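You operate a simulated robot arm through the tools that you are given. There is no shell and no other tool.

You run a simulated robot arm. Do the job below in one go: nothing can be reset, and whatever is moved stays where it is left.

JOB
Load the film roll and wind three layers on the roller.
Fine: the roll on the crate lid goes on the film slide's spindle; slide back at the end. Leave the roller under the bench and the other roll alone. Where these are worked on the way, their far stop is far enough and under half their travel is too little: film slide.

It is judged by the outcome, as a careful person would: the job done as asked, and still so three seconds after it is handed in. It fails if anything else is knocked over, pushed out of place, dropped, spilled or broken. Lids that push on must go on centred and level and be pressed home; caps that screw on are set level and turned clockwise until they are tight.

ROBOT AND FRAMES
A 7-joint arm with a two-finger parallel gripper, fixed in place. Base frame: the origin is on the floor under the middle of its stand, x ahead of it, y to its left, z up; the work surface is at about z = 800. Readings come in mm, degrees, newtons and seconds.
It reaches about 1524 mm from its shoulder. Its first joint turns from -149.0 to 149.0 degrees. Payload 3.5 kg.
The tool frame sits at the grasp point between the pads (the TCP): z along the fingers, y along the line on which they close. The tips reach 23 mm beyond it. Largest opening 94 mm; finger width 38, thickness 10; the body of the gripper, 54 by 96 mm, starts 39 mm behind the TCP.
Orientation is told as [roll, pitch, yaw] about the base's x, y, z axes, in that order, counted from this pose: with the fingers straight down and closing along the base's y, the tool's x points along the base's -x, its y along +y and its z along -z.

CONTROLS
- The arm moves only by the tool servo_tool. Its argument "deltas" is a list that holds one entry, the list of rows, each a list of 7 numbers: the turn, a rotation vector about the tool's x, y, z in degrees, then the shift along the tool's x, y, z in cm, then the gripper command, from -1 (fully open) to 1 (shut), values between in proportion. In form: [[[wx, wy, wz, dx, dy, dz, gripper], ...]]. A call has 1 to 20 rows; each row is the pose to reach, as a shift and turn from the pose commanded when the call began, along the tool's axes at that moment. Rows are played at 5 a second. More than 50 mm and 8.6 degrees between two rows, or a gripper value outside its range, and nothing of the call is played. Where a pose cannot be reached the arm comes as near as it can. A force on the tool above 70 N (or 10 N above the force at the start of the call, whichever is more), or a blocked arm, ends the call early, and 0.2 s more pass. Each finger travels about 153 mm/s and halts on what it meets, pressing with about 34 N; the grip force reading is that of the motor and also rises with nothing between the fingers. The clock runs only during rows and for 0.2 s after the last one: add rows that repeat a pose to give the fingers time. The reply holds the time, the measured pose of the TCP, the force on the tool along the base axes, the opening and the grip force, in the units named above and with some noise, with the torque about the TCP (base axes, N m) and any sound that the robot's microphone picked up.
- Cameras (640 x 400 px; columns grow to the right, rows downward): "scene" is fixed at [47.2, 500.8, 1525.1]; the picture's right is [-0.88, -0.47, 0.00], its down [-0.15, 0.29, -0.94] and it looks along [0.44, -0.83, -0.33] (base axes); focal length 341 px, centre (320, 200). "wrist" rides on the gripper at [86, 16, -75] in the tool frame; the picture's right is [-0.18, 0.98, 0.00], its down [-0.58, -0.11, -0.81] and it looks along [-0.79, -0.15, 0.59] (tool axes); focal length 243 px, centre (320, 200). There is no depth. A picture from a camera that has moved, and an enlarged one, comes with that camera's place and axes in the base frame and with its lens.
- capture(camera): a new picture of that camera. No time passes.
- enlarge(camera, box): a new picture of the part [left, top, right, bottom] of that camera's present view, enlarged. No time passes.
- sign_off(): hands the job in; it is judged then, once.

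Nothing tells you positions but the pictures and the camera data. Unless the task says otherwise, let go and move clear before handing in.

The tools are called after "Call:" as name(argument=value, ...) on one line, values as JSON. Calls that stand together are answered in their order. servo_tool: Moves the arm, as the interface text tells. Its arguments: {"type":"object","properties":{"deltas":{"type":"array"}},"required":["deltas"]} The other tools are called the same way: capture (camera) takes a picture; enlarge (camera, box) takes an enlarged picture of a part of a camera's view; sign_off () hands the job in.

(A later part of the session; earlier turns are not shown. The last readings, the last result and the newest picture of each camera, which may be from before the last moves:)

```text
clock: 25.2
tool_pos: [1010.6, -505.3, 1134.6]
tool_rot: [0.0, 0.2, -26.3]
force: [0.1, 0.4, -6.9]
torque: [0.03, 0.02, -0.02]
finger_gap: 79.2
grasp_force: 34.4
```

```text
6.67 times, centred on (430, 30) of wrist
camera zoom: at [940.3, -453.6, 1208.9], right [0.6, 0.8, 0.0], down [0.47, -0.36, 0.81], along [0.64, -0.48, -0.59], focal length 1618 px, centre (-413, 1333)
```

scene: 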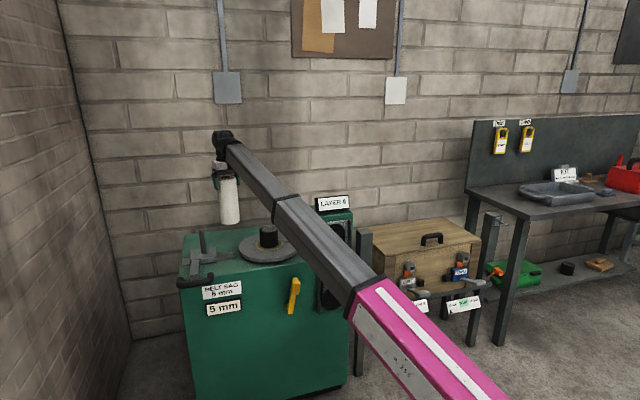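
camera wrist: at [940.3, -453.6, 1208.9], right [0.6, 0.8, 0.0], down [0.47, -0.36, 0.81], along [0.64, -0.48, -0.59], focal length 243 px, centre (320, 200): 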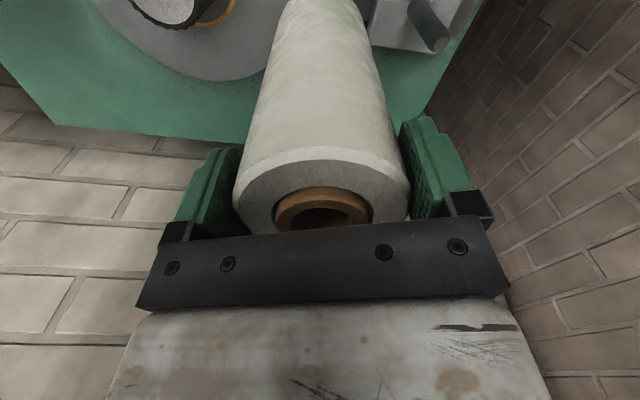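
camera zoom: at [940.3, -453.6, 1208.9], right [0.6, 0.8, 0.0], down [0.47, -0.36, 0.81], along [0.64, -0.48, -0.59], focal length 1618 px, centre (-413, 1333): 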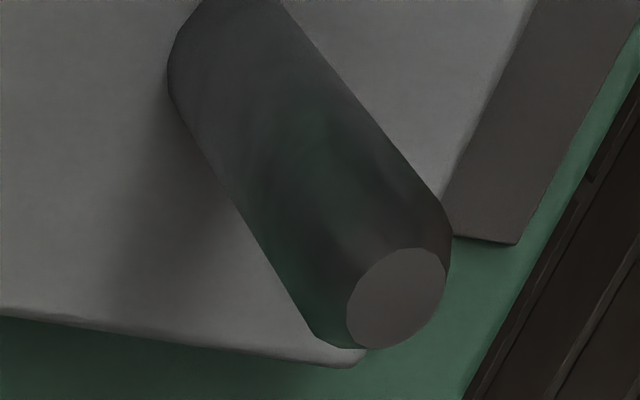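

Working out both views: the roll's axis sits about 7 mm outboard of the TCP in the grip, and the spindle is at about (1096,-418) with its top at z≈942. I'll rise 1 cm and shift so the roll axis is over the spindle.

Call:
servo_tool(deltas=[[[0, 0, 0, 0, 0, -0.5, 1], [0, 0, 0, 0, 0, -1, 1], [0, 0, 0, -0.2, 0.8, -1, 1], [0, 0, 0, -0.6, 2.3, -1, 1], [0, 0, 0, -1, 4, -1, 1], [0, 0, 0, -1.5, 5.8, -1, 1], [0, 0, 0, -2, 7.6, -1, 1], [0, 0, 0, -2.5, 9.4, -1, 1], [0, 0, 0, -2.9, 10.8, -1, 1], [0, 0, 0, -3.05, 11.6, -1, 1], [0, 0, 0, -3.05, 11.6, -1, 1], [0, 0, 0, -3.05, 11.6, -1, 1]]])

Call:
enlarge(camera="scene", box=[160, 150, 260, 270])

Call:
capture(camera="wrist")

Call:
enlarge(camera="wrist", box=[200, 0, 440, 150])

```text
clock: 27.8
tool_pos: [1086.6, -414.7, 1144.7]
tool_rot: [0.0, 0.1, -26.3]
force: [0.7, -0.3, -7.1]
torque: [0.01, 0.04, 0.01]
finger_gap: 78.9
grasp_force: 34.3
```

```text
3.33 times, centred on (210, 210) of scene
camera zoom: at [47.2, 500.8, 1525.1], right [-0.88, -0.47, 0.0], down [-0.15, 0.29, -0.94], along [0.44, -0.83, -0.33], focal length 1138 px, centre (687, 167)
```

zoom: 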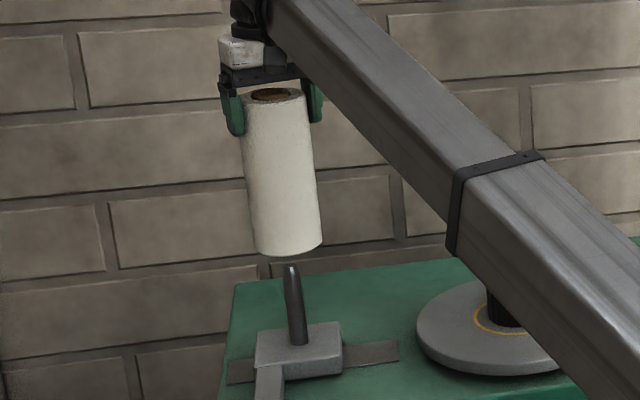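

```text
taken
camera wrist: at [1017.3, -362.9, 1218.4], right [0.6, 0.8, 0.0], down [0.47, -0.36, 0.81], along [0.64, -0.48, -0.59], focal length 243 px, centre (320, 200)
```

wrist: 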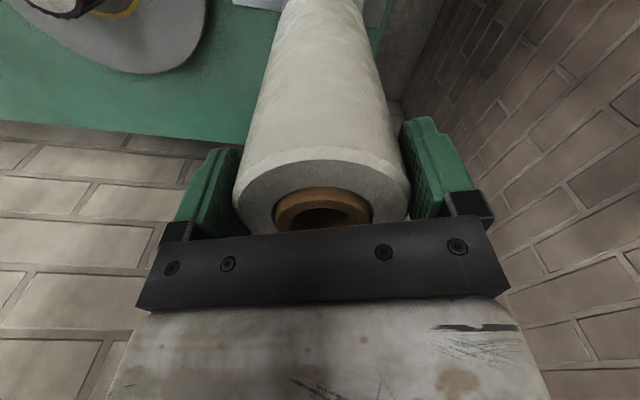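

```text
2.67 times, centred on (320, 75) of wrist
camera zoom: at [1017.3, -362.9, 1218.4], right [0.6, 0.8, 0.0], down [0.47, -0.36, 0.81], along [0.64, -0.48, -0.59], focal length 647 px, centre (320, 533)
```

zoom: 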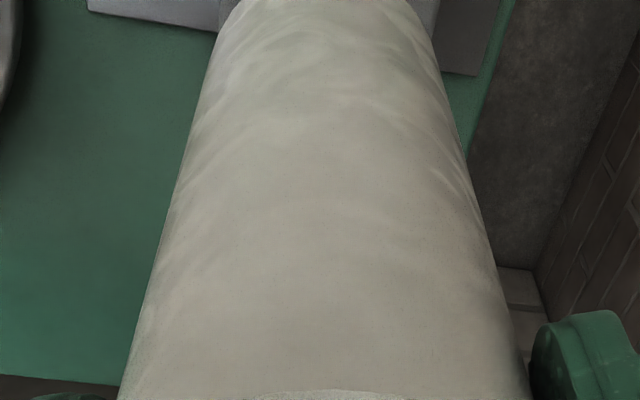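

The roll looks lined up over the spindle. I'll check the lateral match at higher zoom before lowering.

Call:
enlarge(camera="scene", box=[180, 200, 260, 260])

```text
6.67 times, centred on (220, 230) of scene
camera zoom: at [47.2, 500.8, 1525.1], right [-0.88, -0.47, 0.0], down [-0.15, 0.29, -0.94], along [0.44, -0.83, -0.33], focal length 2275 px, centre (987, 0)
```

zoom: 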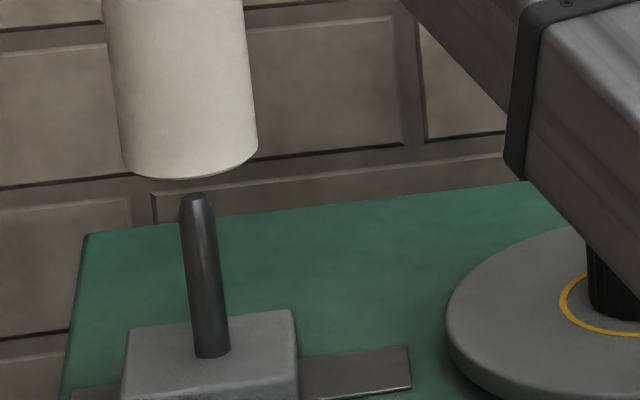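

Lateral match is within about a millimetre. I'll lower the roll over the spindle tip slowly, watching the force.

Call:
servo_tool(deltas=[[[0, 0, 0, -0.05, 0.02, 0.3, 1], [0, 0, 0, -0.1, 0.03, 1, 1], [0, 0, 0, -0.1, 0.03, 1.8, 1], [0, 0, 0, -0.1, 0.03, 2.5, 1], [0, 0, 0, -0.1, 0.03, 3, 1], [0, 0, 0, -0.1, 0.03, 3.5, 1], [0, 0, 0, -0.1, 0.03, 4, 1], [0, 0, 0, -0.1, 0.03, 4.5, 1], [0, 0, 0, -0.1, 0.03, 5, 1], [0, 0, 0, -0.1, 0.03, 5, 1]]])

Call:
enlarge(camera="scene", box=[180, 180, 260, 260])

```text
clock: 30.0
tool_pos: [1090.5, -413.4, 1094.3]
tool_rot: [-0.1, 0.2, -26.3]
force: [-1.0, -0.1, -7.0]
torque: [0.01, 0.02, -0.02]
finger_gap: 79.2
grasp_force: 34.3
```

```text
5.00 times, centred on (220, 220) of scene
camera zoom: at [47.2, 500.8, 1525.1], right [-0.88, -0.47, 0.0], down [-0.15, 0.29, -0.94], along [0.44, -0.83, -0.33], focal length 1706 px, centre (820, 100)
```

zoom: 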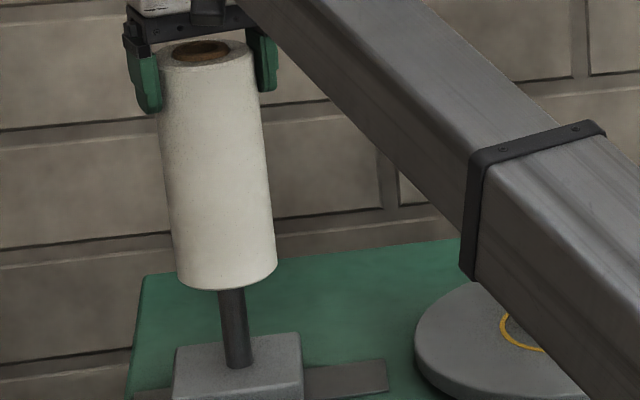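

No contact force, so the spindle has entered the core. Continuing down.

Call:
servo_tool(deltas=[[[0, 0, 0, 0, 0, 0.4, 1], [0, 0, 0, 0, 0, 1.2, 1], [0, 0, 0, 0, 0, 2.2, 1], [0, 0, 0, 0, 0, 3.2, 1], [0, 0, 0, 0, 0, 4.2, 1], [0, 0, 0, 0, 0, 5.2, 1], [0, 0, 0, 0, 0, 6.2, 1], [0, 0, 0, 0, 0, 7, 1], [0, 0, 0, 0, 0, 7.5, 1], [0, 0, 0, 0, 0, 7.5, 1]]])

Call:
enlarge(camera="scene", box=[180, 190, 260, 270])

```text
clock: 32.2
tool_pos: [1088.0, -415.8, 1019.3]
tool_rot: [0.0, 0.1, -26.2]
force: [5.2, -1.5, -5.2]
torque: [-0.1, -0.42, -0.02]
finger_gap: 79.2
grasp_force: 34.4
```

```text
5.00 times, centred on (220, 230) of scene
camera zoom: at [47.2, 500.8, 1525.1], right [-0.88, -0.47, 0.0], down [-0.15, 0.29, -0.94], along [0.44, -0.83, -0.33], focal length 1706 px, centre (820, 50)
```

zoom: 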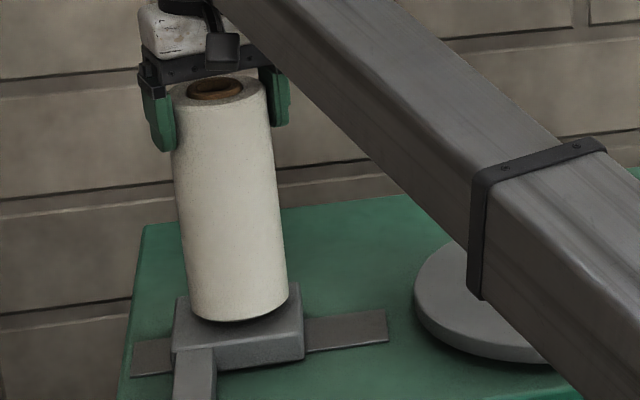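

A light 5 N sideways push shows the core rubbing the spindle; I'll shift ~1.5 mm outward and lower the last bit in small steps.

Call:
servo_tool(deltas=[[[0, 0, 0, -0.1, 0, 0, 1], [0, 0, 0, -0.15, 0, 0, 1], [0, 0, 0, -0.15, 0, 0.2, 1], [0, 0, 0, -0.15, 0, 0.4, 1], [0, 0, 0, -0.15, 0, 0.6, 1], [0, 0, 0, -0.15, 0, 0.8, 1], [0, 0, 0, -0.15, 0, 0.8, 1]]])

Call:
enlarge(camera="scene", box=[190, 230, 240, 270])

```text
clock: 33.8
tool_pos: [1090.6, -415.2, 1011.6]
tool_rot: [-0.1, 0.0, -26.3]
force: [-1.0, -1.0, 2.3]
torque: [-0.21, 0.44, 0.02]
finger_gap: 79.4
grasp_force: 33.9
```

```text
10.00 times, centred on (215, 250) of scene
camera zoom: at [47.2, 500.8, 1525.1], right [-0.88, -0.47, 0.0], down [-0.15, 0.29, -0.94], along [0.44, -0.83, -0.33], focal length 3413 px, centre (1370, -300)
```

zoom: 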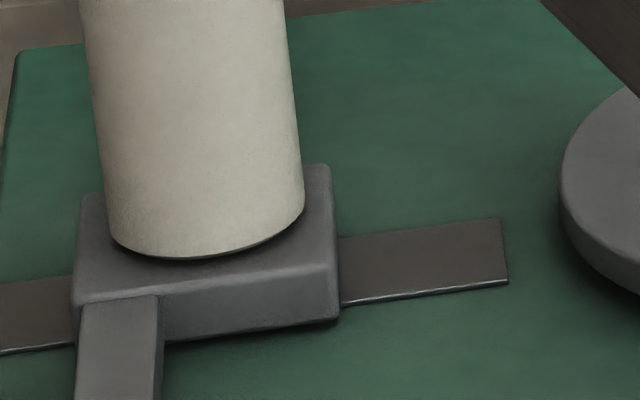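

The weight has gone onto the block. I'll press 3 mm more to confirm it is seated rather than just rubbing.

Call:
servo_tool(deltas=[[[0, 0, 0, 0, 0, 0.1, 1], [0, 0, 0, 0, 0, 0.2, 1], [0, 0, 0, 0, 0, 0.3, 1], [0, 0, 0, 0, 0, 0.3, 1]]])

Call:
enlarge(camera="scene", box=[190, 230, 240, 270])

```text
clock: 34.8
tool_pos: [1090.5, -414.3, 1010.5]
tool_rot: [-0.1, 0.1, -26.3]
force: [-0.1, -0.9, 19.9]
torque: [-0.49, 0.0, -0.23]
finger_gap: 79.1
grasp_force: 33.8
```

```text
10.00 times, centred on (215, 250) of scene
camera zoom: at [47.2, 500.8, 1525.1], right [-0.88, -0.47, 0.0], down [-0.15, 0.29, -0.94], along [0.44, -0.83, -0.33], focal length 3413 px, centre (1370, -300)
```

zoom: 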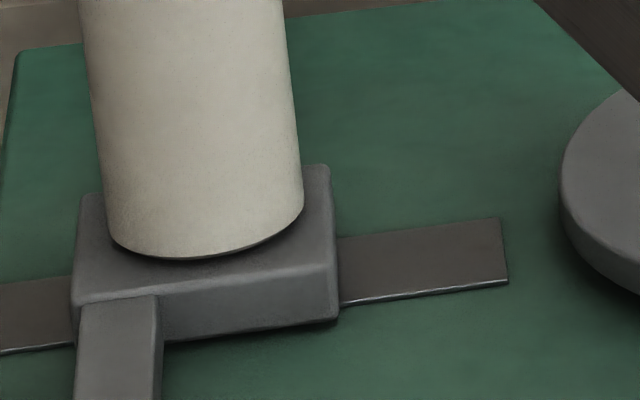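

Force rose to 20 N with no movement, so the roll is home. Releasing the pressure, opening, and lifting straight off.

Call:
servo_tool(deltas=[[[0, 0, 0, 0, 0, -0.2, 1], [0, 0, 0, 0, 0, -0.2, 0.6], [0, 0, 0, 0, 0, -0.2, -0.6], [0, 0, 0, 0, 0, -0.2, -1], [0, 0, 0, 0, 0, -0.2, -1], [0, 0, 0, 0, 0, -0.2, -1]]])

Call:
capture(camera="wrist")

```text
clock: 36.2
tool_pos: [1090.8, -413.3, 1009.3]
tool_rot: [0.0, 0.2, -26.3]
force: [0.2, 0.1, -0.5]
torque: [-0.03, -0.01, 0.0]
finger_gap: 93.9
grasp_force: 0.0
```

```text
taken
camera wrist: at [1021.0, -363.0, 1085.3], right [0.6, 0.8, 0.0], down [0.47, -0.36, 0.81], along [0.64, -0.48, -0.59], focal length 243 px, centre (320, 200)
```

wrist: 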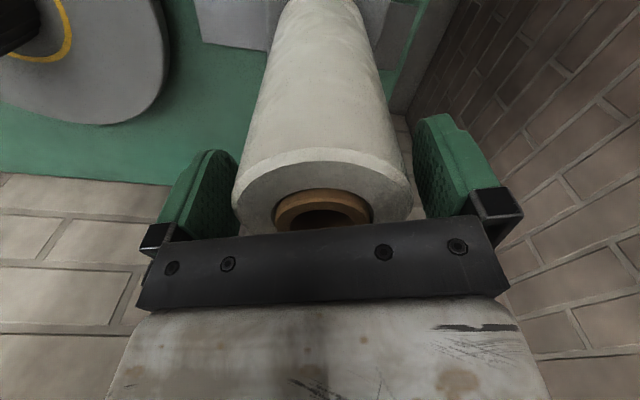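

Open and unloaded. I'll lift off straight up.

Call:
servo_tool(deltas=[[[0, 0, 0, 0, 0, -0.3, -1], [0, 0, 0, 0, 0, -1, -1], [0, 0, 0, 0, 0, -2.2, -1], [0, 0, 0, 0, 0, -3.7, -1], [0, 0, 0, 0, 0, -5.2, -1], [0, 0, 0, 0, 0, -6.7, -1], [0, 0, 0, 0, 0, -8.2, -1], [0, 0, 0, 0, 0, -9.4, -1], [0, 0, 0, 0, 0, -10, -1], [0, 0, 0, 0, 0, -10, -1]]])

Call:
capture(camera="scene")

Call:
enlarge(camera="scene", box=[170, 180, 290, 300])

Call:
capture(camera="wrist")

```text
clock: 38.4
tool_pos: [1090.4, -413.7, 1111.9]
tool_rot: [0.0, 0.1, -26.3]
force: [0.0, 0.0, -0.1]
torque: [-0.04, -0.01, -0.01]
finger_gap: 93.9
grasp_force: 0.0
```

```text
taken
```

scene: 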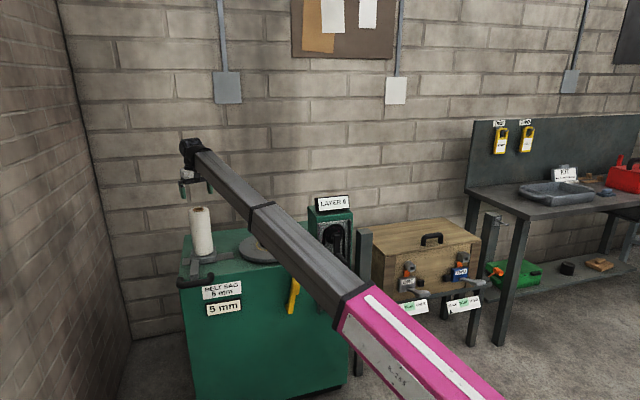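

```text
3.33 times, centred on (230, 240) of scene
camera zoom: at [47.2, 500.8, 1525.1], right [-0.88, -0.47, 0.0], down [-0.15, 0.29, -0.94], along [0.44, -0.83, -0.33], focal length 1138 px, centre (620, 67)
```

zoom: 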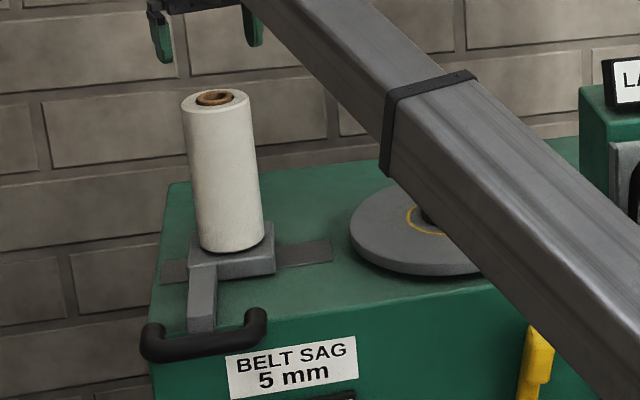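

```text
taken
camera wrist: at [1019.6, -362.7, 1185.7], right [0.6, 0.8, 0.0], down [0.47, -0.36, 0.81], along [0.64, -0.48, -0.59], focal length 243 px, centre (320, 200)
```

wrist: 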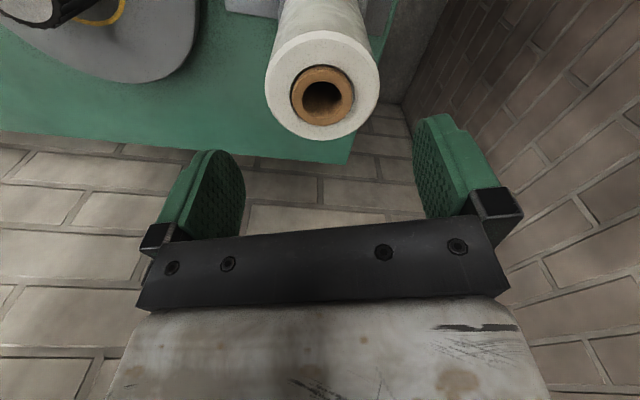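

The roll stands on the spindle. Next is the film slide; I'll study its arm and black handle closely.

Call:
enlarge(camera="scene", box=[170, 245, 230, 295])

Call:
enlarge(camera="wrist", box=[200, 0, 440, 150])

```text
8.00 times, centred on (200, 270) of scene
camera zoom: at [47.2, 500.8, 1525.1], right [-0.88, -0.47, 0.0], down [-0.15, 0.29, -0.94], along [0.44, -0.83, -0.33], focal length 2730 px, centre (1280, -360)
```

zoom: 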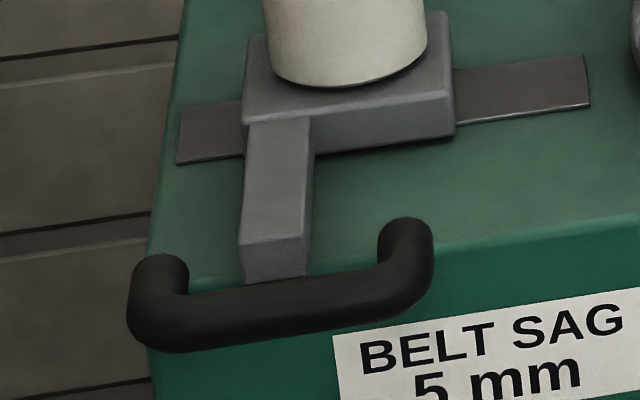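

```text
2.67 times, centred on (320, 75) of wrist
camera zoom: at [1019.6, -362.7, 1185.7], right [0.6, 0.8, 0.0], down [0.47, -0.36, 0.81], along [0.64, -0.48, -0.59], focal length 647 px, centre (320, 533)
```

zoom: 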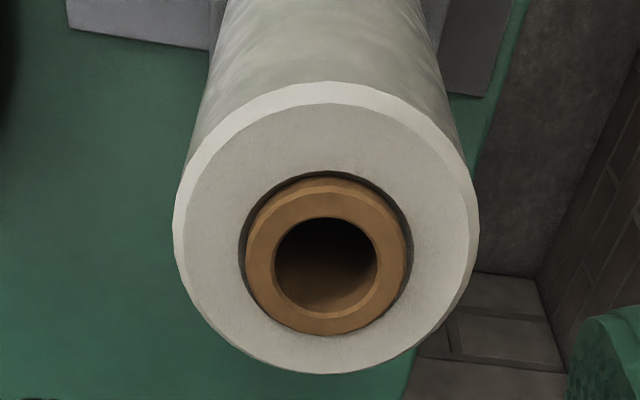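

I'll straddle the slide's grey arm (about e=515 along the rail, z 805–828) with the fingers closing along the rail direction, well clear of the roll and handle posts. First I'll move above it with the gripper part-closed to 60 mm.

Call:
servo_tool(deltas=[[[0, 0, 1, 0.3, 0.2, 0, -1], [0, 0, 3, 1.3, 0.95, 0, -1], [0, 0, 5.5, 2.8, 2.05, 0, -0.6], [0, 0, 8, 4.4, 3.2, 0, -0.28], [0, 0, 11, 6, 4.4, 0, -0.28], [0, 0, 14, 7.6, 5.55, 0, -0.28], [0, 0, 16.5, 9.1, 6.6, 0, -0.28], [0, 0, 18, 10, 7.3, 0, -0.28], [0, 0, 18.7, 10.33, 7.52, 0, -0.28], [0, 0, 18.7, 10.33, 7.52, 0, -0.28]]])

Call:
capture(camera="wrist")

Call:
capture(camera="scene")

```text
clock: 40.6
tool_pos: [1030.7, -300.2, 1111.3]
tool_rot: [0.0, 0.1, -44.9]
force: [0.3, 0.0, -0.2]
torque: [-0.01, -0.01, -0.01]
finger_gap: 60.2
grasp_force: 0.0
```

```text
taken
camera wrist: at [981.3, -229.2, 1186.3], right [0.83, 0.56, 0.0], down [0.33, -0.49, 0.81], along [0.45, -0.66, -0.59], focal length 243 px, centre (320, 200)
```

wrist: 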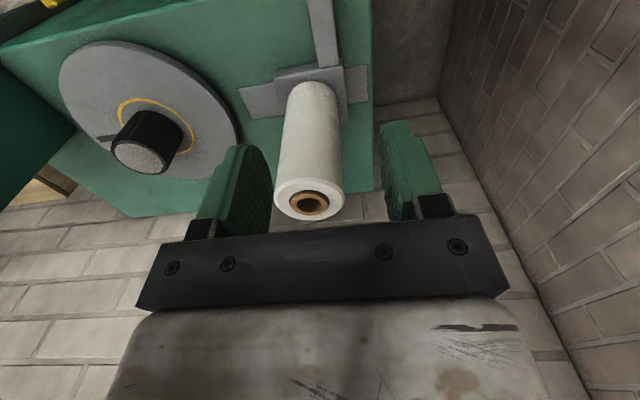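

```text
taken
```

scene: 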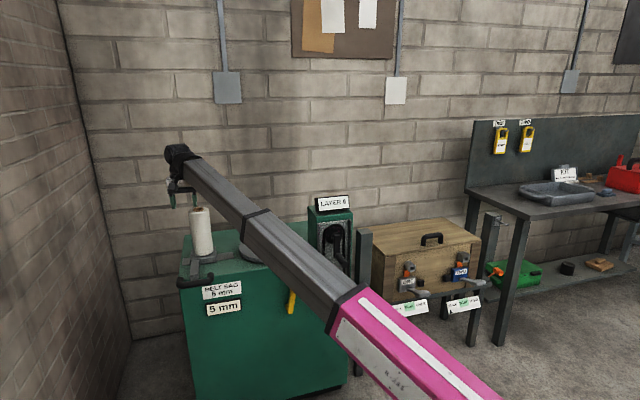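

Very clear view of slide, roll and turntable from here. I'll enlarge to confirm where the arm lies relative to the fingers.

Call:
enlarge(camera="wrist", box=[220, 0, 400, 120])

Call:
enlarge(camera="wrist", box=[0, 0, 260, 200])

```text
3.33 times, centred on (310, 60) of wrist
camera zoom: at [981.3, -229.2, 1186.3], right [0.83, 0.56, 0.0], down [0.33, -0.49, 0.81], along [0.45, -0.66, -0.59], focal length 809 px, centre (353, 667)
```

zoom: 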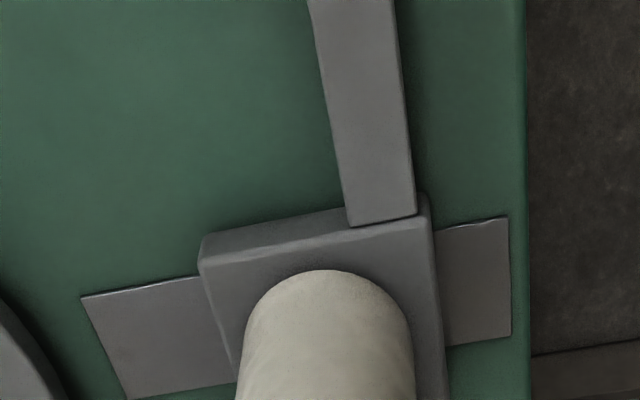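

```text
2.00 times, centred on (130, 100) of wrist
camera zoom: at [981.3, -229.2, 1186.3], right [0.83, 0.56, 0.0], down [0.33, -0.49, 0.81], along [0.45, -0.66, -0.59], focal length 485 px, centre (700, 400)
```

zoom: 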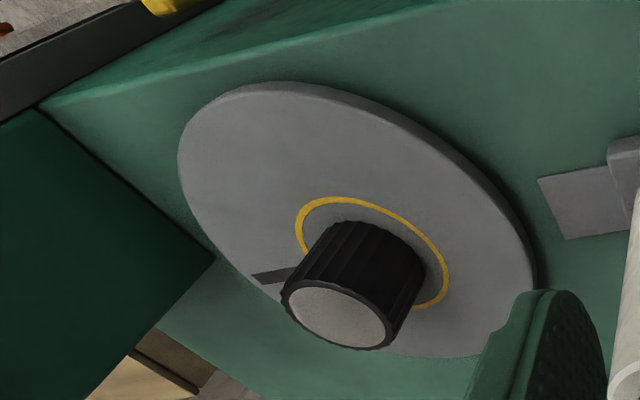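

The arm's centreline is within 2 mm of the finger midline. Lowering to just above it.

Call:
servo_tool(deltas=[[[0, 0, 0, 0, 0, 0.5, -0.28], [0, 0, 0, 0, 0, 1.8, -0.28], [0, 0, 0, 0, 0, 3.8, -0.28], [0, 0, 0, 0, 0, 6, -0.28], [0, 0, 0, 0, 0, 8.3, -0.28], [0, 0, 0, 0, 0, 10.6, -0.28], [0, 0, 0, 0, 0, 12.9, -0.28], [0, 0, 0, 0, 0, 15.2, -0.28], [0, 0, 0, 0, 0, 17.5, -0.28], [0, 0, 0, 0, 0, 19.7, -0.28], [0, 0, 0, 0, 0, 21.5, -0.28], [0, 0, 0, 0, 0, 22.6, -0.28], [0, 0, 0, 0, 0, 23, -0.28], [0, 0, 0, 0, 0, 23, -0.28]]])

Call:
capture(camera="wrist")

Call:
enlarge(camera="scene", box=[150, 170, 270, 300])

```text
clock: 43.6
tool_pos: [1031.5, -302.6, 880.9]
tool_rot: [0.0, 0.1, -45.0]
force: [-0.2, -0.6, -0.1]
torque: [0.01, 0.0, 0.02]
finger_gap: 60.0
grasp_force: 0.1
```

```text
taken
camera wrist: at [981.1, -230.5, 954.9], right [0.83, 0.56, 0.0], down [0.33, -0.49, 0.81], along [0.45, -0.66, -0.59], focal length 243 px, centre (320, 200)
```

wrist: 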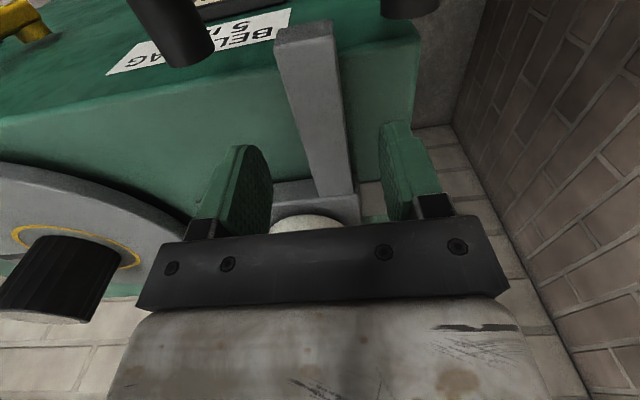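

```text
3.08 times, centred on (210, 235) of scene
camera zoom: at [47.2, 500.8, 1525.1], right [-0.88, -0.47, 0.0], down [-0.15, 0.29, -0.94], along [0.44, -0.83, -0.33], focal length 1050 px, centre (658, 92)
```

zoom: 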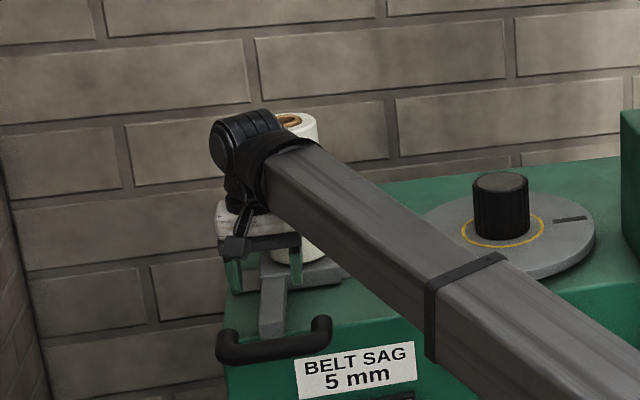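

Fingers straddle the arm cleanly, and the wrist has room from the roll. Lowering the last 4.5 cm.

Call:
servo_tool(deltas=[[[0, 0, 0, 0, -0.1, 0.5, -0.28], [0, 0, 0, 0, -0.2, 1.5, -0.28], [0, 0, 0, 0, -0.2, 2.5, -0.28], [0, 0, 0, 0, -0.2, 3.4, -0.28], [0, 0, 0, 0, -0.2, 4.1, -0.28], [0, 0, 0, 0, -0.2, 4.5, -0.28], [0, 0, 0, 0, -0.2, 4.5, -0.28]]])

Call:
capture(camera="wrist")

Call:
enlarge(camera="scene", box=[160, 210, 250, 300])

```text
clock: 45.2
tool_pos: [1028.0, -301.8, 835.8]
tool_rot: [0.0, 0.1, -45.0]
force: [-0.3, -0.2, -0.7]
torque: [-0.01, -0.01, 0.01]
finger_gap: 60.0
grasp_force: 0.0
```

```text
taken
camera wrist: at [978.4, -230.4, 909.9], right [0.83, 0.56, 0.0], down [0.33, -0.49, 0.81], along [0.45, -0.66, -0.59], focal length 243 px, centre (320, 200)
```

wrist: 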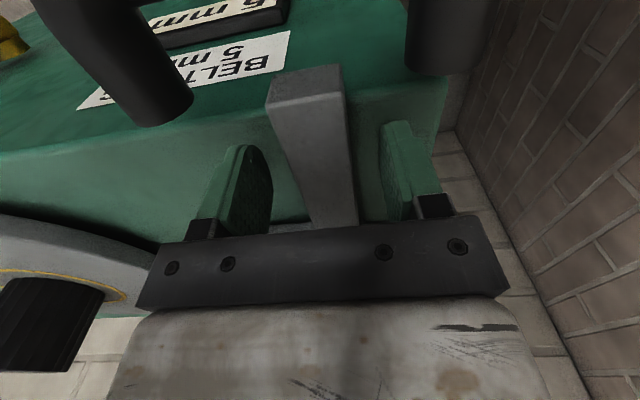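

```text
4.44 times, centred on (205, 255) of scene
camera zoom: at [47.2, 500.8, 1525.1], right [-0.88, -0.47, 0.0], down [-0.15, 0.29, -0.94], along [0.44, -0.83, -0.33], focal length 1517 px, centre (831, -44)
```

zoom: 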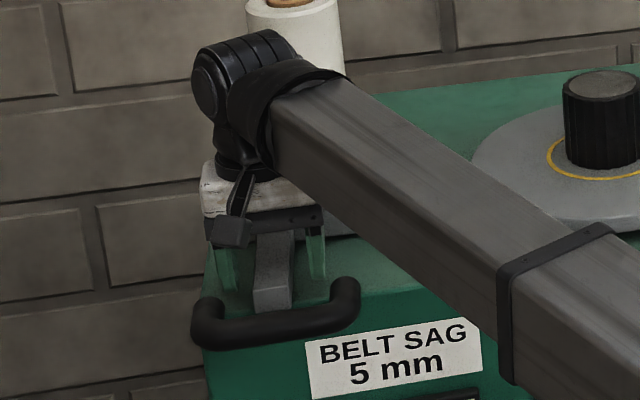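

Positioned on the arm. Closing the grip on it.

Call:
servo_tool(deltas=[[[0, 0, 0, 0, 0, 0, 0], [0, 0, 0, 0, 0, 0, 0.5], [0, 0, 0, 0, 0, 0, 1], [0, 0, 0, 0, 0, 0, 1], [0, 0, 0, 0, 0, 0, 1]]])

Call:
capture(camera="wrist")

```text
clock: 46.4
tool_pos: [1028.0, -302.1, 834.9]
tool_rot: [0.0, 0.1, -45.0]
force: [1.7, 1.9, -1.5]
torque: [-0.03, -0.25, 0.11]
finger_gap: 30.0
grasp_force: 44.8
```

```text
taken
camera wrist: at [978.5, -230.3, 909.9], right [0.83, 0.56, 0.0], down [0.33, -0.49, 0.81], along [0.45, -0.66, -0.59], focal length 243 px, centre (320, 200)
```

wrist: 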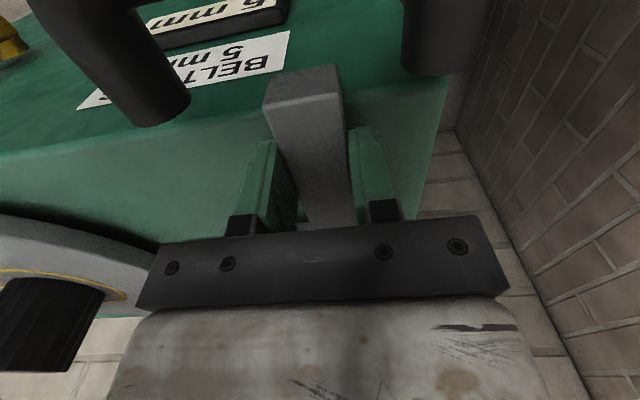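

The arm is held (30 mm). Now pushing the slide toward the turntable slowly along the rail.

Call:
servo_tool(deltas=[[[0, 0, 0, 0, -0.2, 0, 1], [0, 0, 0, 0, -0.6, 0, 1], [0, 0, 0, 0, -1.1, 0, 1], [0, 0, 0, 0, -1.6, 0, 1], [0, 0, 0, 0, -2.1, 0, 1], [0, 0, 0, 0, -2.6, 0, 1], [0, 0, 0, 0, -3.1, 0, 1], [0, 0, 0, 0, -3.6, 0, 1], [0, 0, 0, 0, -4, 0, 1], [0, 0, 0, 0, -4, 0, 1]]])

Call:
enlarge(camera="scene", box=[160, 190, 310, 310])

Call:
capture(camera="wrist")

```text
clock: 48.6
tool_pos: [1000.3, -330.6, 836.0]
tool_rot: [0.0, 0.2, -45.0]
force: [-11.2, 16.2, -13.4]
torque: [0.97, 0.77, 0.0]
finger_gap: 30.0
grasp_force: 44.9
```

```text
3.33 times, centred on (235, 250) of scene
camera zoom: at [47.2, 500.8, 1525.1], right [-0.88, -0.47, 0.0], down [-0.15, 0.29, -0.94], along [0.44, -0.83, -0.33], focal length 1138 px, centre (603, 33)
```

zoom: 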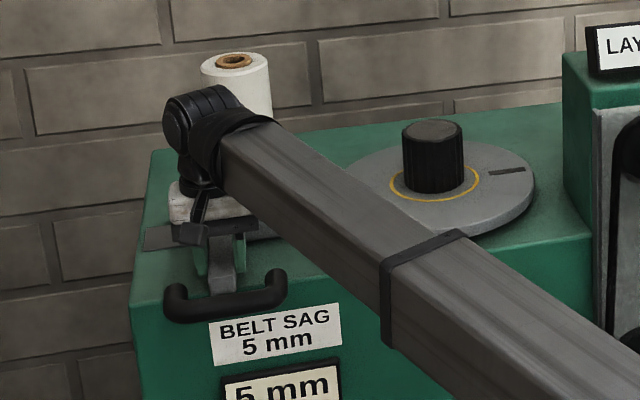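

```text
taken
camera wrist: at [950.0, -259.0, 910.1], right [0.83, 0.56, 0.0], down [0.34, -0.49, 0.8], along [0.45, -0.66, -0.59], focal length 243 px, centre (320, 200)
```

wrist: 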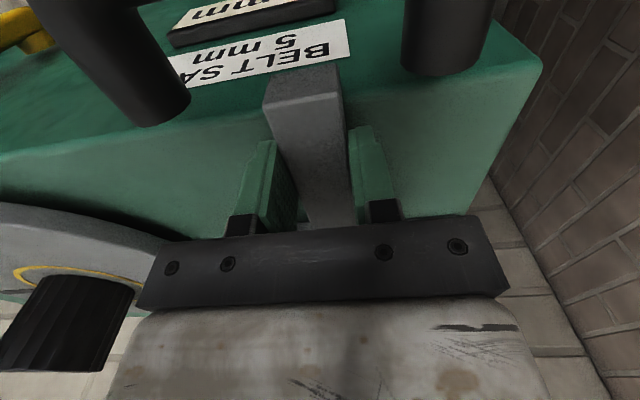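

The slide moved 40 mm, but a sideways load of ~19 N built up from the tight grip. I'll loosen the fingers slightly so they only push, and continue to the stop.

Call:
servo_tool(deltas=[[[0, 0, 0, 0, 0, 0, 0.2], [0, 0, 0, 0, 0, 0, 0.2], [0, 0, 0, 0, 0, 0, 0.2]]])

```text
clock: 49.4
tool_pos: [1000.6, -331.2, 834.9]
tool_rot: [0.0, 0.1, -45.0]
force: [0.1, 0.4, -0.7]
torque: [0.02, 0.0, -0.02]
finger_gap: 37.6
grasp_force: 0.1
```

Call:
servo_tool(deltas=[[[0, 0, 0, 0, -0.3, 0, 0.2], [0, 0, 0, 0, -0.7, 0, 0.2], [0, 0, 0, 0, -1.1, 0, 0.2], [0, 0, 0, 0, -1.5, 0, 0.2], [0, 0, 0, 0, -1.9, 0, 0.2], [0, 0, 0, 0, -2.3, 0, 0.2], [0, 0, 0, 0, -2.7, 0, 0.2], [0, 0, 0, 0, -3.1, 0, 0.2], [0, 0, 0, 0, -3.1, 0, 0.2]]])

Call:
enlarge(camera="scene", box=[160, 190, 310, 310])

Call:
capture(camera="wrist")

```text
clock: 51.4
tool_pos: [980.1, -352.2, 835.5]
tool_rot: [0.1, 0.1, -45.1]
force: [4.1, 2.1, -1.1]
torque: [0.0, -0.06, 0.04]
finger_gap: 39.7
grasp_force: 1.7
```

```text
3.33 times, centred on (235, 250) of scene
camera zoom: at [47.2, 500.8, 1525.1], right [-0.88, -0.47, 0.0], down [-0.15, 0.29, -0.94], along [0.44, -0.83, -0.33], focal length 1138 px, centre (603, 33)
```

zoom: 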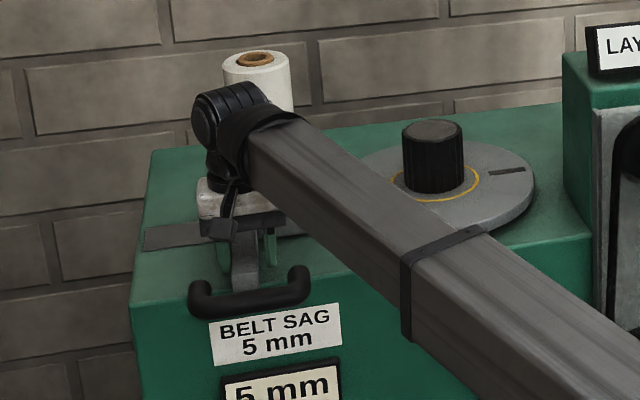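

```text
taken
camera wrist: at [929.6, -281.5, 910.5], right [0.83, 0.56, 0.0], down [0.33, -0.49, 0.81], along [0.45, -0.66, -0.59], focal length 243 px, centre (320, 200)
```

wrist: 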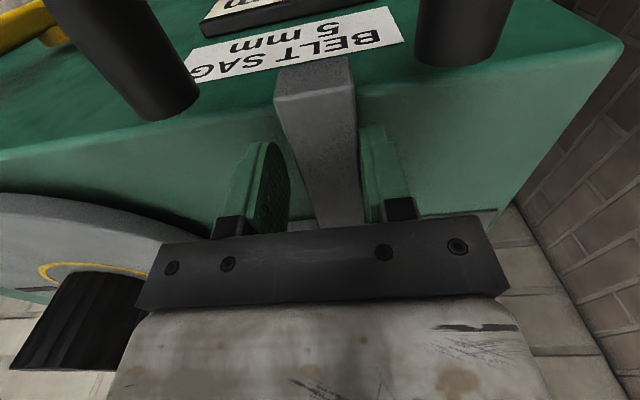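

About 65 mm moved with only light resistance; I'll keep pushing gently to find the stop.

Call:
servo_tool(deltas=[[[0, 0, 0, 0, -0.3, 0, 0.2], [0, 0, 0, 0, -0.6, 0, 0.2], [0, 0, 0, 0, -0.9, 0, 0.2], [0, 0, 0, 0, -1.2, 0, 0.2], [0, 0, 0, 0, -1.5, 0, 0.2], [0, 0, 0, 0, -1.5, 0, 0.2]]])

Call:
enlarge(camera="scene", box=[160, 190, 310, 310])

```text
clock: 52.8
tool_pos: [968.8, -363.1, 836.2]
tool_rot: [0.0, 0.1, -45.0]
force: [1.4, 4.0, 1.4]
torque: [0.04, -0.08, 0.13]
finger_gap: 39.4
grasp_force: 1.7
```

```text
3.33 times, centred on (235, 250) of scene
camera zoom: at [47.2, 500.8, 1525.1], right [-0.88, -0.47, 0.0], down [-0.15, 0.29, -0.94], along [0.44, -0.83, -0.33], focal length 1138 px, centre (603, 33)
```

zoom: 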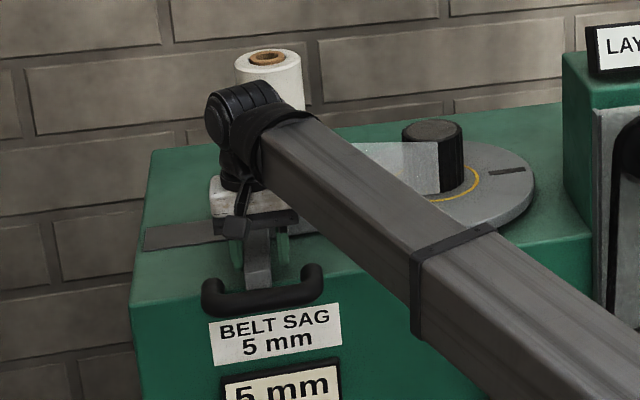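

A film web now spans from the roll to the roller. I'll go on to the far stop.

Call:
servo_tool(deltas=[[[0, 0, 0, 0, -0.3, 0, 0.2], [0, 0, 0, 0, -0.6, 0, 0.2], [0, 0, 0, 0, -0.9, 0, 0.2], [0, 0, 0, 0, -1.2, 0, 0.2], [0, 0, 0, 0, -1.5, 0, 0.2], [0, 0, 0, 0, -1.5, 0, 0.2]]])

Call:
enlarge(camera="scene", box=[160, 190, 310, 310])

Call:
capture(camera="wrist")

```text
clock: 54.2
tool_pos: [959.5, -371.8, 836.4]
tool_rot: [0.3, 0.0, -45.0]
force: [20.9, 15.4, 9.6]
torque: [0.3, -0.42, -0.26]
finger_gap: 48.9
grasp_force: 12.7
```

```text
3.33 times, centred on (235, 250) of scene
camera zoom: at [47.2, 500.8, 1525.1], right [-0.88, -0.47, 0.0], down [-0.15, 0.29, -0.94], along [0.44, -0.83, -0.33], focal length 1138 px, centre (603, 33)
```

zoom: 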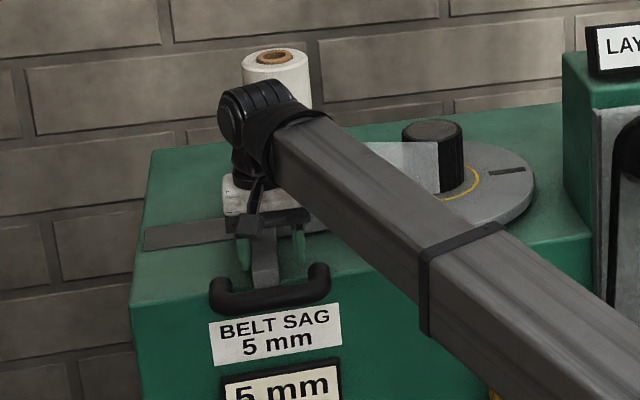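

```text
taken
camera wrist: at [909.6, -301.0, 910.7], right [0.82, 0.57, 0.0], down [0.33, -0.49, 0.81], along [0.46, -0.66, -0.59], focal length 243 px, centre (320, 200)
```

wrist: 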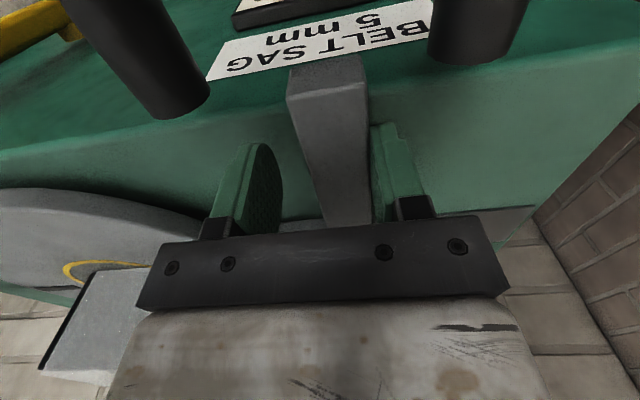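

The slide is on its far stop (about 90 mm of travel) with the film web in place. Opening, recentring on the arm, and lifting clear.

Call:
servo_tool(deltas=[[[0, 0, 0, 0, 0.3, 0, 0], [0, 0, 0, 0, 0.6, 0, -0.28], [0, 0, 0, 0, 0.9, 0, -0.4], [0, 0, 0, 0, 0.9, 0, -0.4], [0, 0, 0, 0, 0.9, 0, -0.4]]])

Call:
capture(camera="wrist")

```text
clock: 55.4
tool_pos: [964.5, -366.2, 835.8]
tool_rot: [0.0, 0.1, -44.9]
force: [-0.5, -0.5, -0.6]
torque: [-0.02, -0.01, -0.01]
finger_gap: 65.8
grasp_force: 0.1
```

```text
taken
camera wrist: at [914.7, -295.2, 910.7], right [0.83, 0.56, 0.0], down [0.33, -0.49, 0.81], along [0.45, -0.66, -0.59], focal length 243 px, centre (320, 200)
```

wrist: 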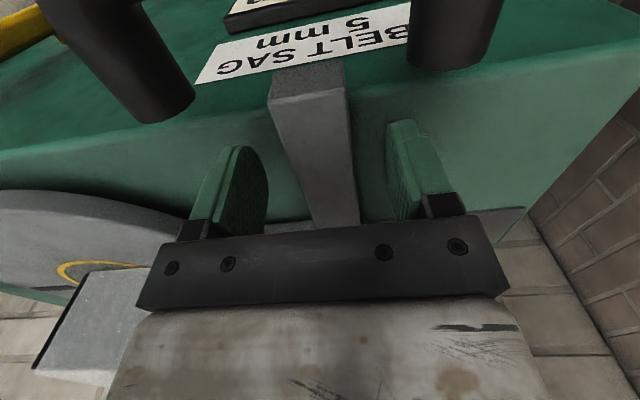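

Free of the arm. I'll lift clear and back away from the machine's front before turning the hand for the crank.

Call:
servo_tool(deltas=[[[0, 0, 0, 0, 0, -0.5, -0.4], [0, 0, 0, 0, 0, -2, -0.4], [0, 0, 0, 0, 0, -4, -0.4], [0, 0, 0, 0, 0, -6.2, -0.4], [0, 0, 0, 0, 0, -8.4, -0.4], [0, 0, 0, 0, 0, -10.6, -0.4], [0, 0, 0, 0, 0, -12.8, -0.4], [0, 0, 0, 0.5, 0, -14.5, -0.4], [0, 0, 0, 1.8, 0, -15.8, -0.4], [0, 0, 0, 3.5, 0, -16.6, -0.4], [0, 0, 0, 5.2, 0, -17, -0.4], [0, 0, 0, 6.5, 0, -17, -0.4], [0, 0, 0, 7, 0, -17, -0.4], [0, 0, 0, 7, 0, -17, -0.4]]])

Call:
capture(camera="scene")

Call:
capture(camera="wrist")

```text
clock: 58.4
tool_pos: [915.6, -316.3, 1006.3]
tool_rot: [0.0, 0.0, -45.0]
force: [-0.1, -0.5, 0.0]
torque: [0.01, 0.01, -0.01]
finger_gap: 65.8
grasp_force: 0.1
```

```text
taken
```

scene: 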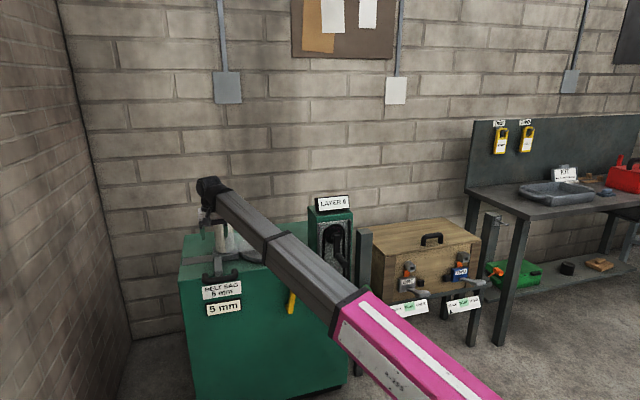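

```text
taken
camera wrist: at [865.5, -246.3, 1080.7], right [0.83, 0.56, 0.0], down [0.33, -0.49, 0.81], along [0.45, -0.66, -0.59], focal length 243 px, centre (320, 200)
```

wrist: 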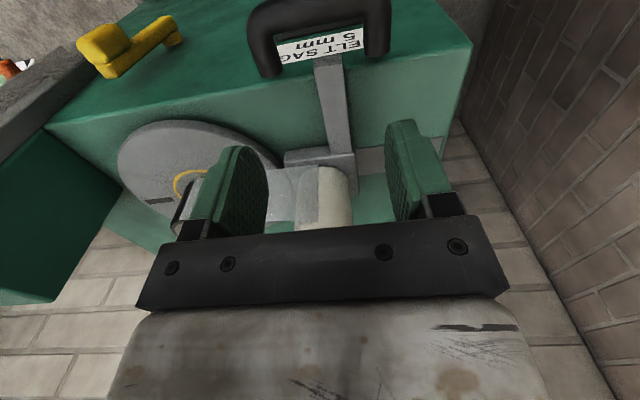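

Slide, roll and web look right. Now I'll pitch the fingers forward while moving along the machine's front toward the crank, in a first half-step.

Call:
servo_tool(deltas=[[[0, -2, 0, 0.4, -0.6, 0.1, -0.4], [0, -5, 0, 1.2, -1.8, 0.3, -0.4], [0, -9, 0, 2.2, -3.4, 0.5, -0.4], [0, -13, 0, 3.2, -5, 0.7, -0.4], [0, -17, 0, 4.2, -6.6, 1, -0.4], [0, -21, 0, 5.2, -8.2, 1.2, -0.4], [0, -25, 0, 6.2, -9.8, 1.5, -0.4], [0, -29, 0, 7.2, -11.4, 1.7, -0.4], [0, -33, 0, 8.2, -13, 2, -0.4], [0, -37, 0, 9.2, -14.6, 2.2, -0.4], [0, -41, 0, 10.2, -16.1, 2.4, -0.4], [0, -44, 0, 10.8, -17.1, 2.6, -0.4], [0, -45, 0, 11, -17.4, 2.6, -0.4], [0, -45, 0, 11, -17.4, 2.6, -0.4]]])

Call:
capture(camera="scene")

Call:
capture(camera="wrist")

```text
clock: 61.4
tool_pos: [713.8, -364.0, 980.9]
tool_rot: [0.0, -44.8, -45.0]
force: [0.4, 0.3, 0.0]
torque: [0.01, 0.01, -0.03]
finger_gap: 65.8
grasp_force: 0.0
```

```text
taken
```

scene: 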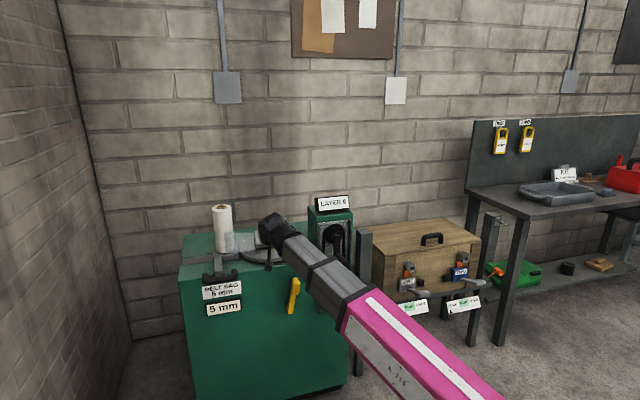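

```text
taken
camera wrist: at [644.5, -273.4, 972.9], right [0.79, 0.6, 0.13], down [-0.19, 0.03, 0.98], along [0.59, -0.8, 0.14], focal length 243 px, centre (320, 200)
```

wrist: 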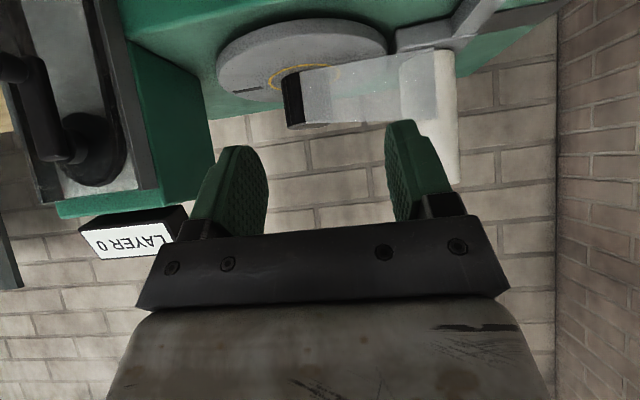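

The LAYER display is readable from the wrist camera, upside down. I'll continue to in front of the crank, pitching the fingers near level.

Call:
servo_tool(deltas=[[[0, -1, 0, 0.1, -0.6, 0, -0.4], [0, -3, 0, 0.4, -2, 0.1, -0.4], [0, -5, 0, 0.8, -4, 0.3, -0.4], [0, -8, 0, 1.2, -6.2, 0.4, -0.4], [0, -10.5, 0, 1.6, -8.5, 0.6, -0.4], [0, -13, 0, 2, -10.8, 0.8, -0.4], [0, -15.5, 0, 2.4, -13.1, 1, -0.4], [0, -18, 0, 2.8, -15.4, 1.1, -0.4], [0, -20.5, 0, 3.2, -17.7, 1.3, -0.4], [0, -23, 0, 3.6, -20, 1.4, -0.4], [0, -25, 0, 4, -22.3, 1.6, -0.4], [0, -27, 0, 4.4, -24.6, 1.8, -0.4], [0, -28.5, 0, 4.8, -26.9, 1.9, -0.4], [0, -29.5, 0, 5, -28.7, 2, -0.4], [0, -30, 0, 5.16, -29.7, 2.05, -0.4], [0, -30, 0, 5.16, -29.7, 2.05, -0.4]]])

Call:
capture(camera="scene")

Call:
capture(camera="wrist")

```text
clock: 64.8
tool_pos: [486.6, -559.0, 928.1]
tool_rot: [0.0, -74.9, -45.1]
force: [0.4, 0.3, -0.4]
torque: [-0.03, -0.02, -0.01]
finger_gap: 66.1
grasp_force: 0.1
```

```text
taken
```

scene: 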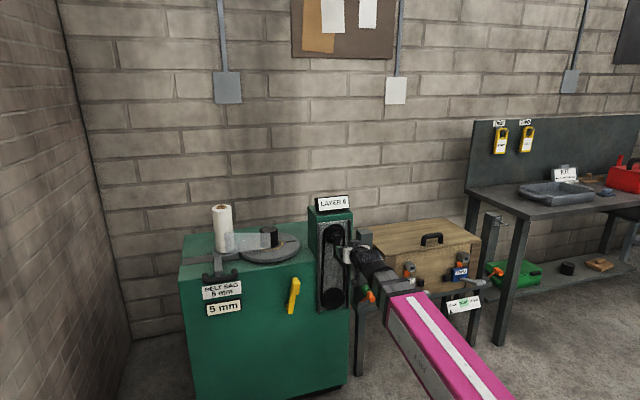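

```text
taken
camera wrist: at [432.2, -480.7, 864.1], right [0.73, 0.66, 0.18], down [-0.52, 0.37, 0.77], along [0.44, -0.65, 0.61], focal length 243 px, centre (320, 200)
```

wrist: 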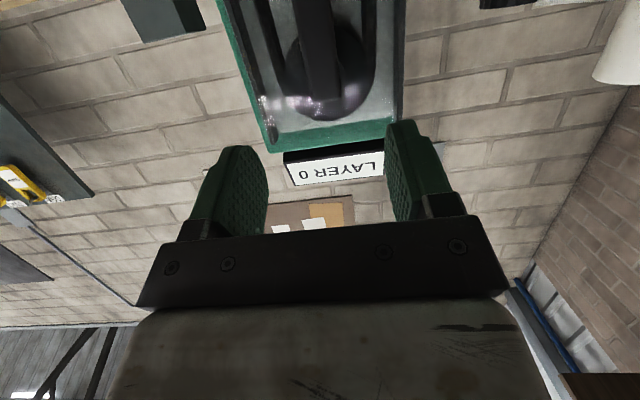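

The hand is in front of the crank column and the display stays visible in both cameras. I'll zoom in on crank and hand.

Call:
enlarge(camera="scene", box=[290, 185, 400, 320])

Call:
enlarge(camera="scene", box=[305, 215, 375, 270])

Call:
enlarge(camera="wrist", box=[200, 0, 440, 200])

```text
2.96 times, centred on (345, 252) of scene
camera zoom: at [47.2, 500.8, 1525.1], right [-0.88, -0.47, 0.0], down [-0.15, 0.29, -0.94], along [0.44, -0.83, -0.33], focal length 1011 px, centre (246, 44)
```

zoom: 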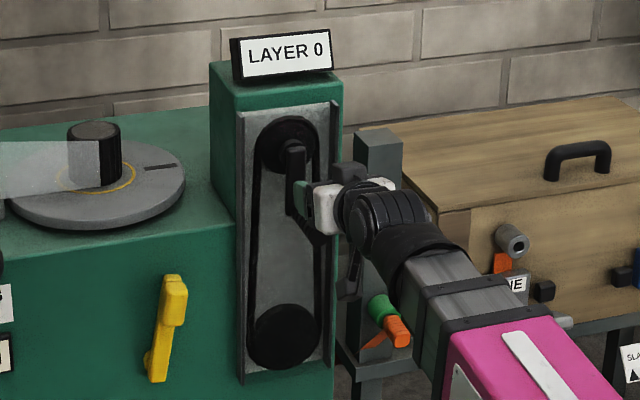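

```text
7.27 times, centred on (340, 242) of scene
camera zoom: at [47.2, 500.8, 1525.1], right [-0.88, -0.47, 0.0], down [-0.15, 0.29, -0.94], along [0.44, -0.83, -0.33], focal length 2482 px, centre (174, -109)
```

zoom: 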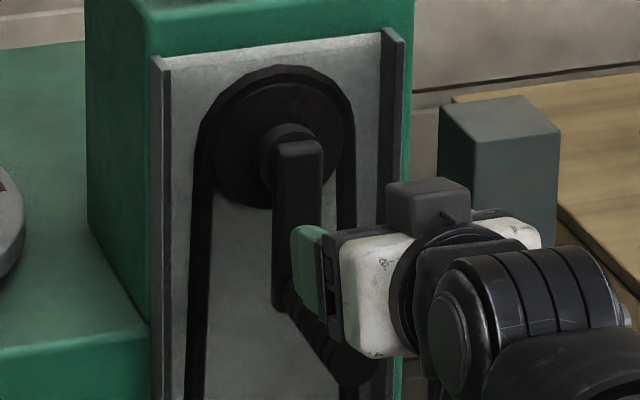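

```text
2.00 times, centred on (320, 100) of wrist
camera zoom: at [432.2, -480.7, 864.1], right [0.73, 0.66, 0.18], down [-0.52, 0.37, 0.77], along [0.44, -0.65, 0.61], focal length 485 px, centre (320, 400)
```

zoom: 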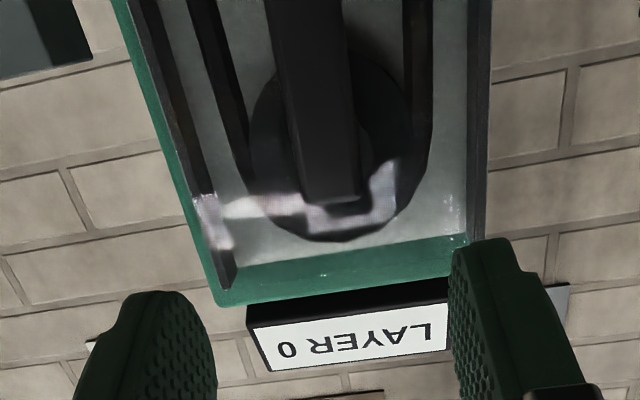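

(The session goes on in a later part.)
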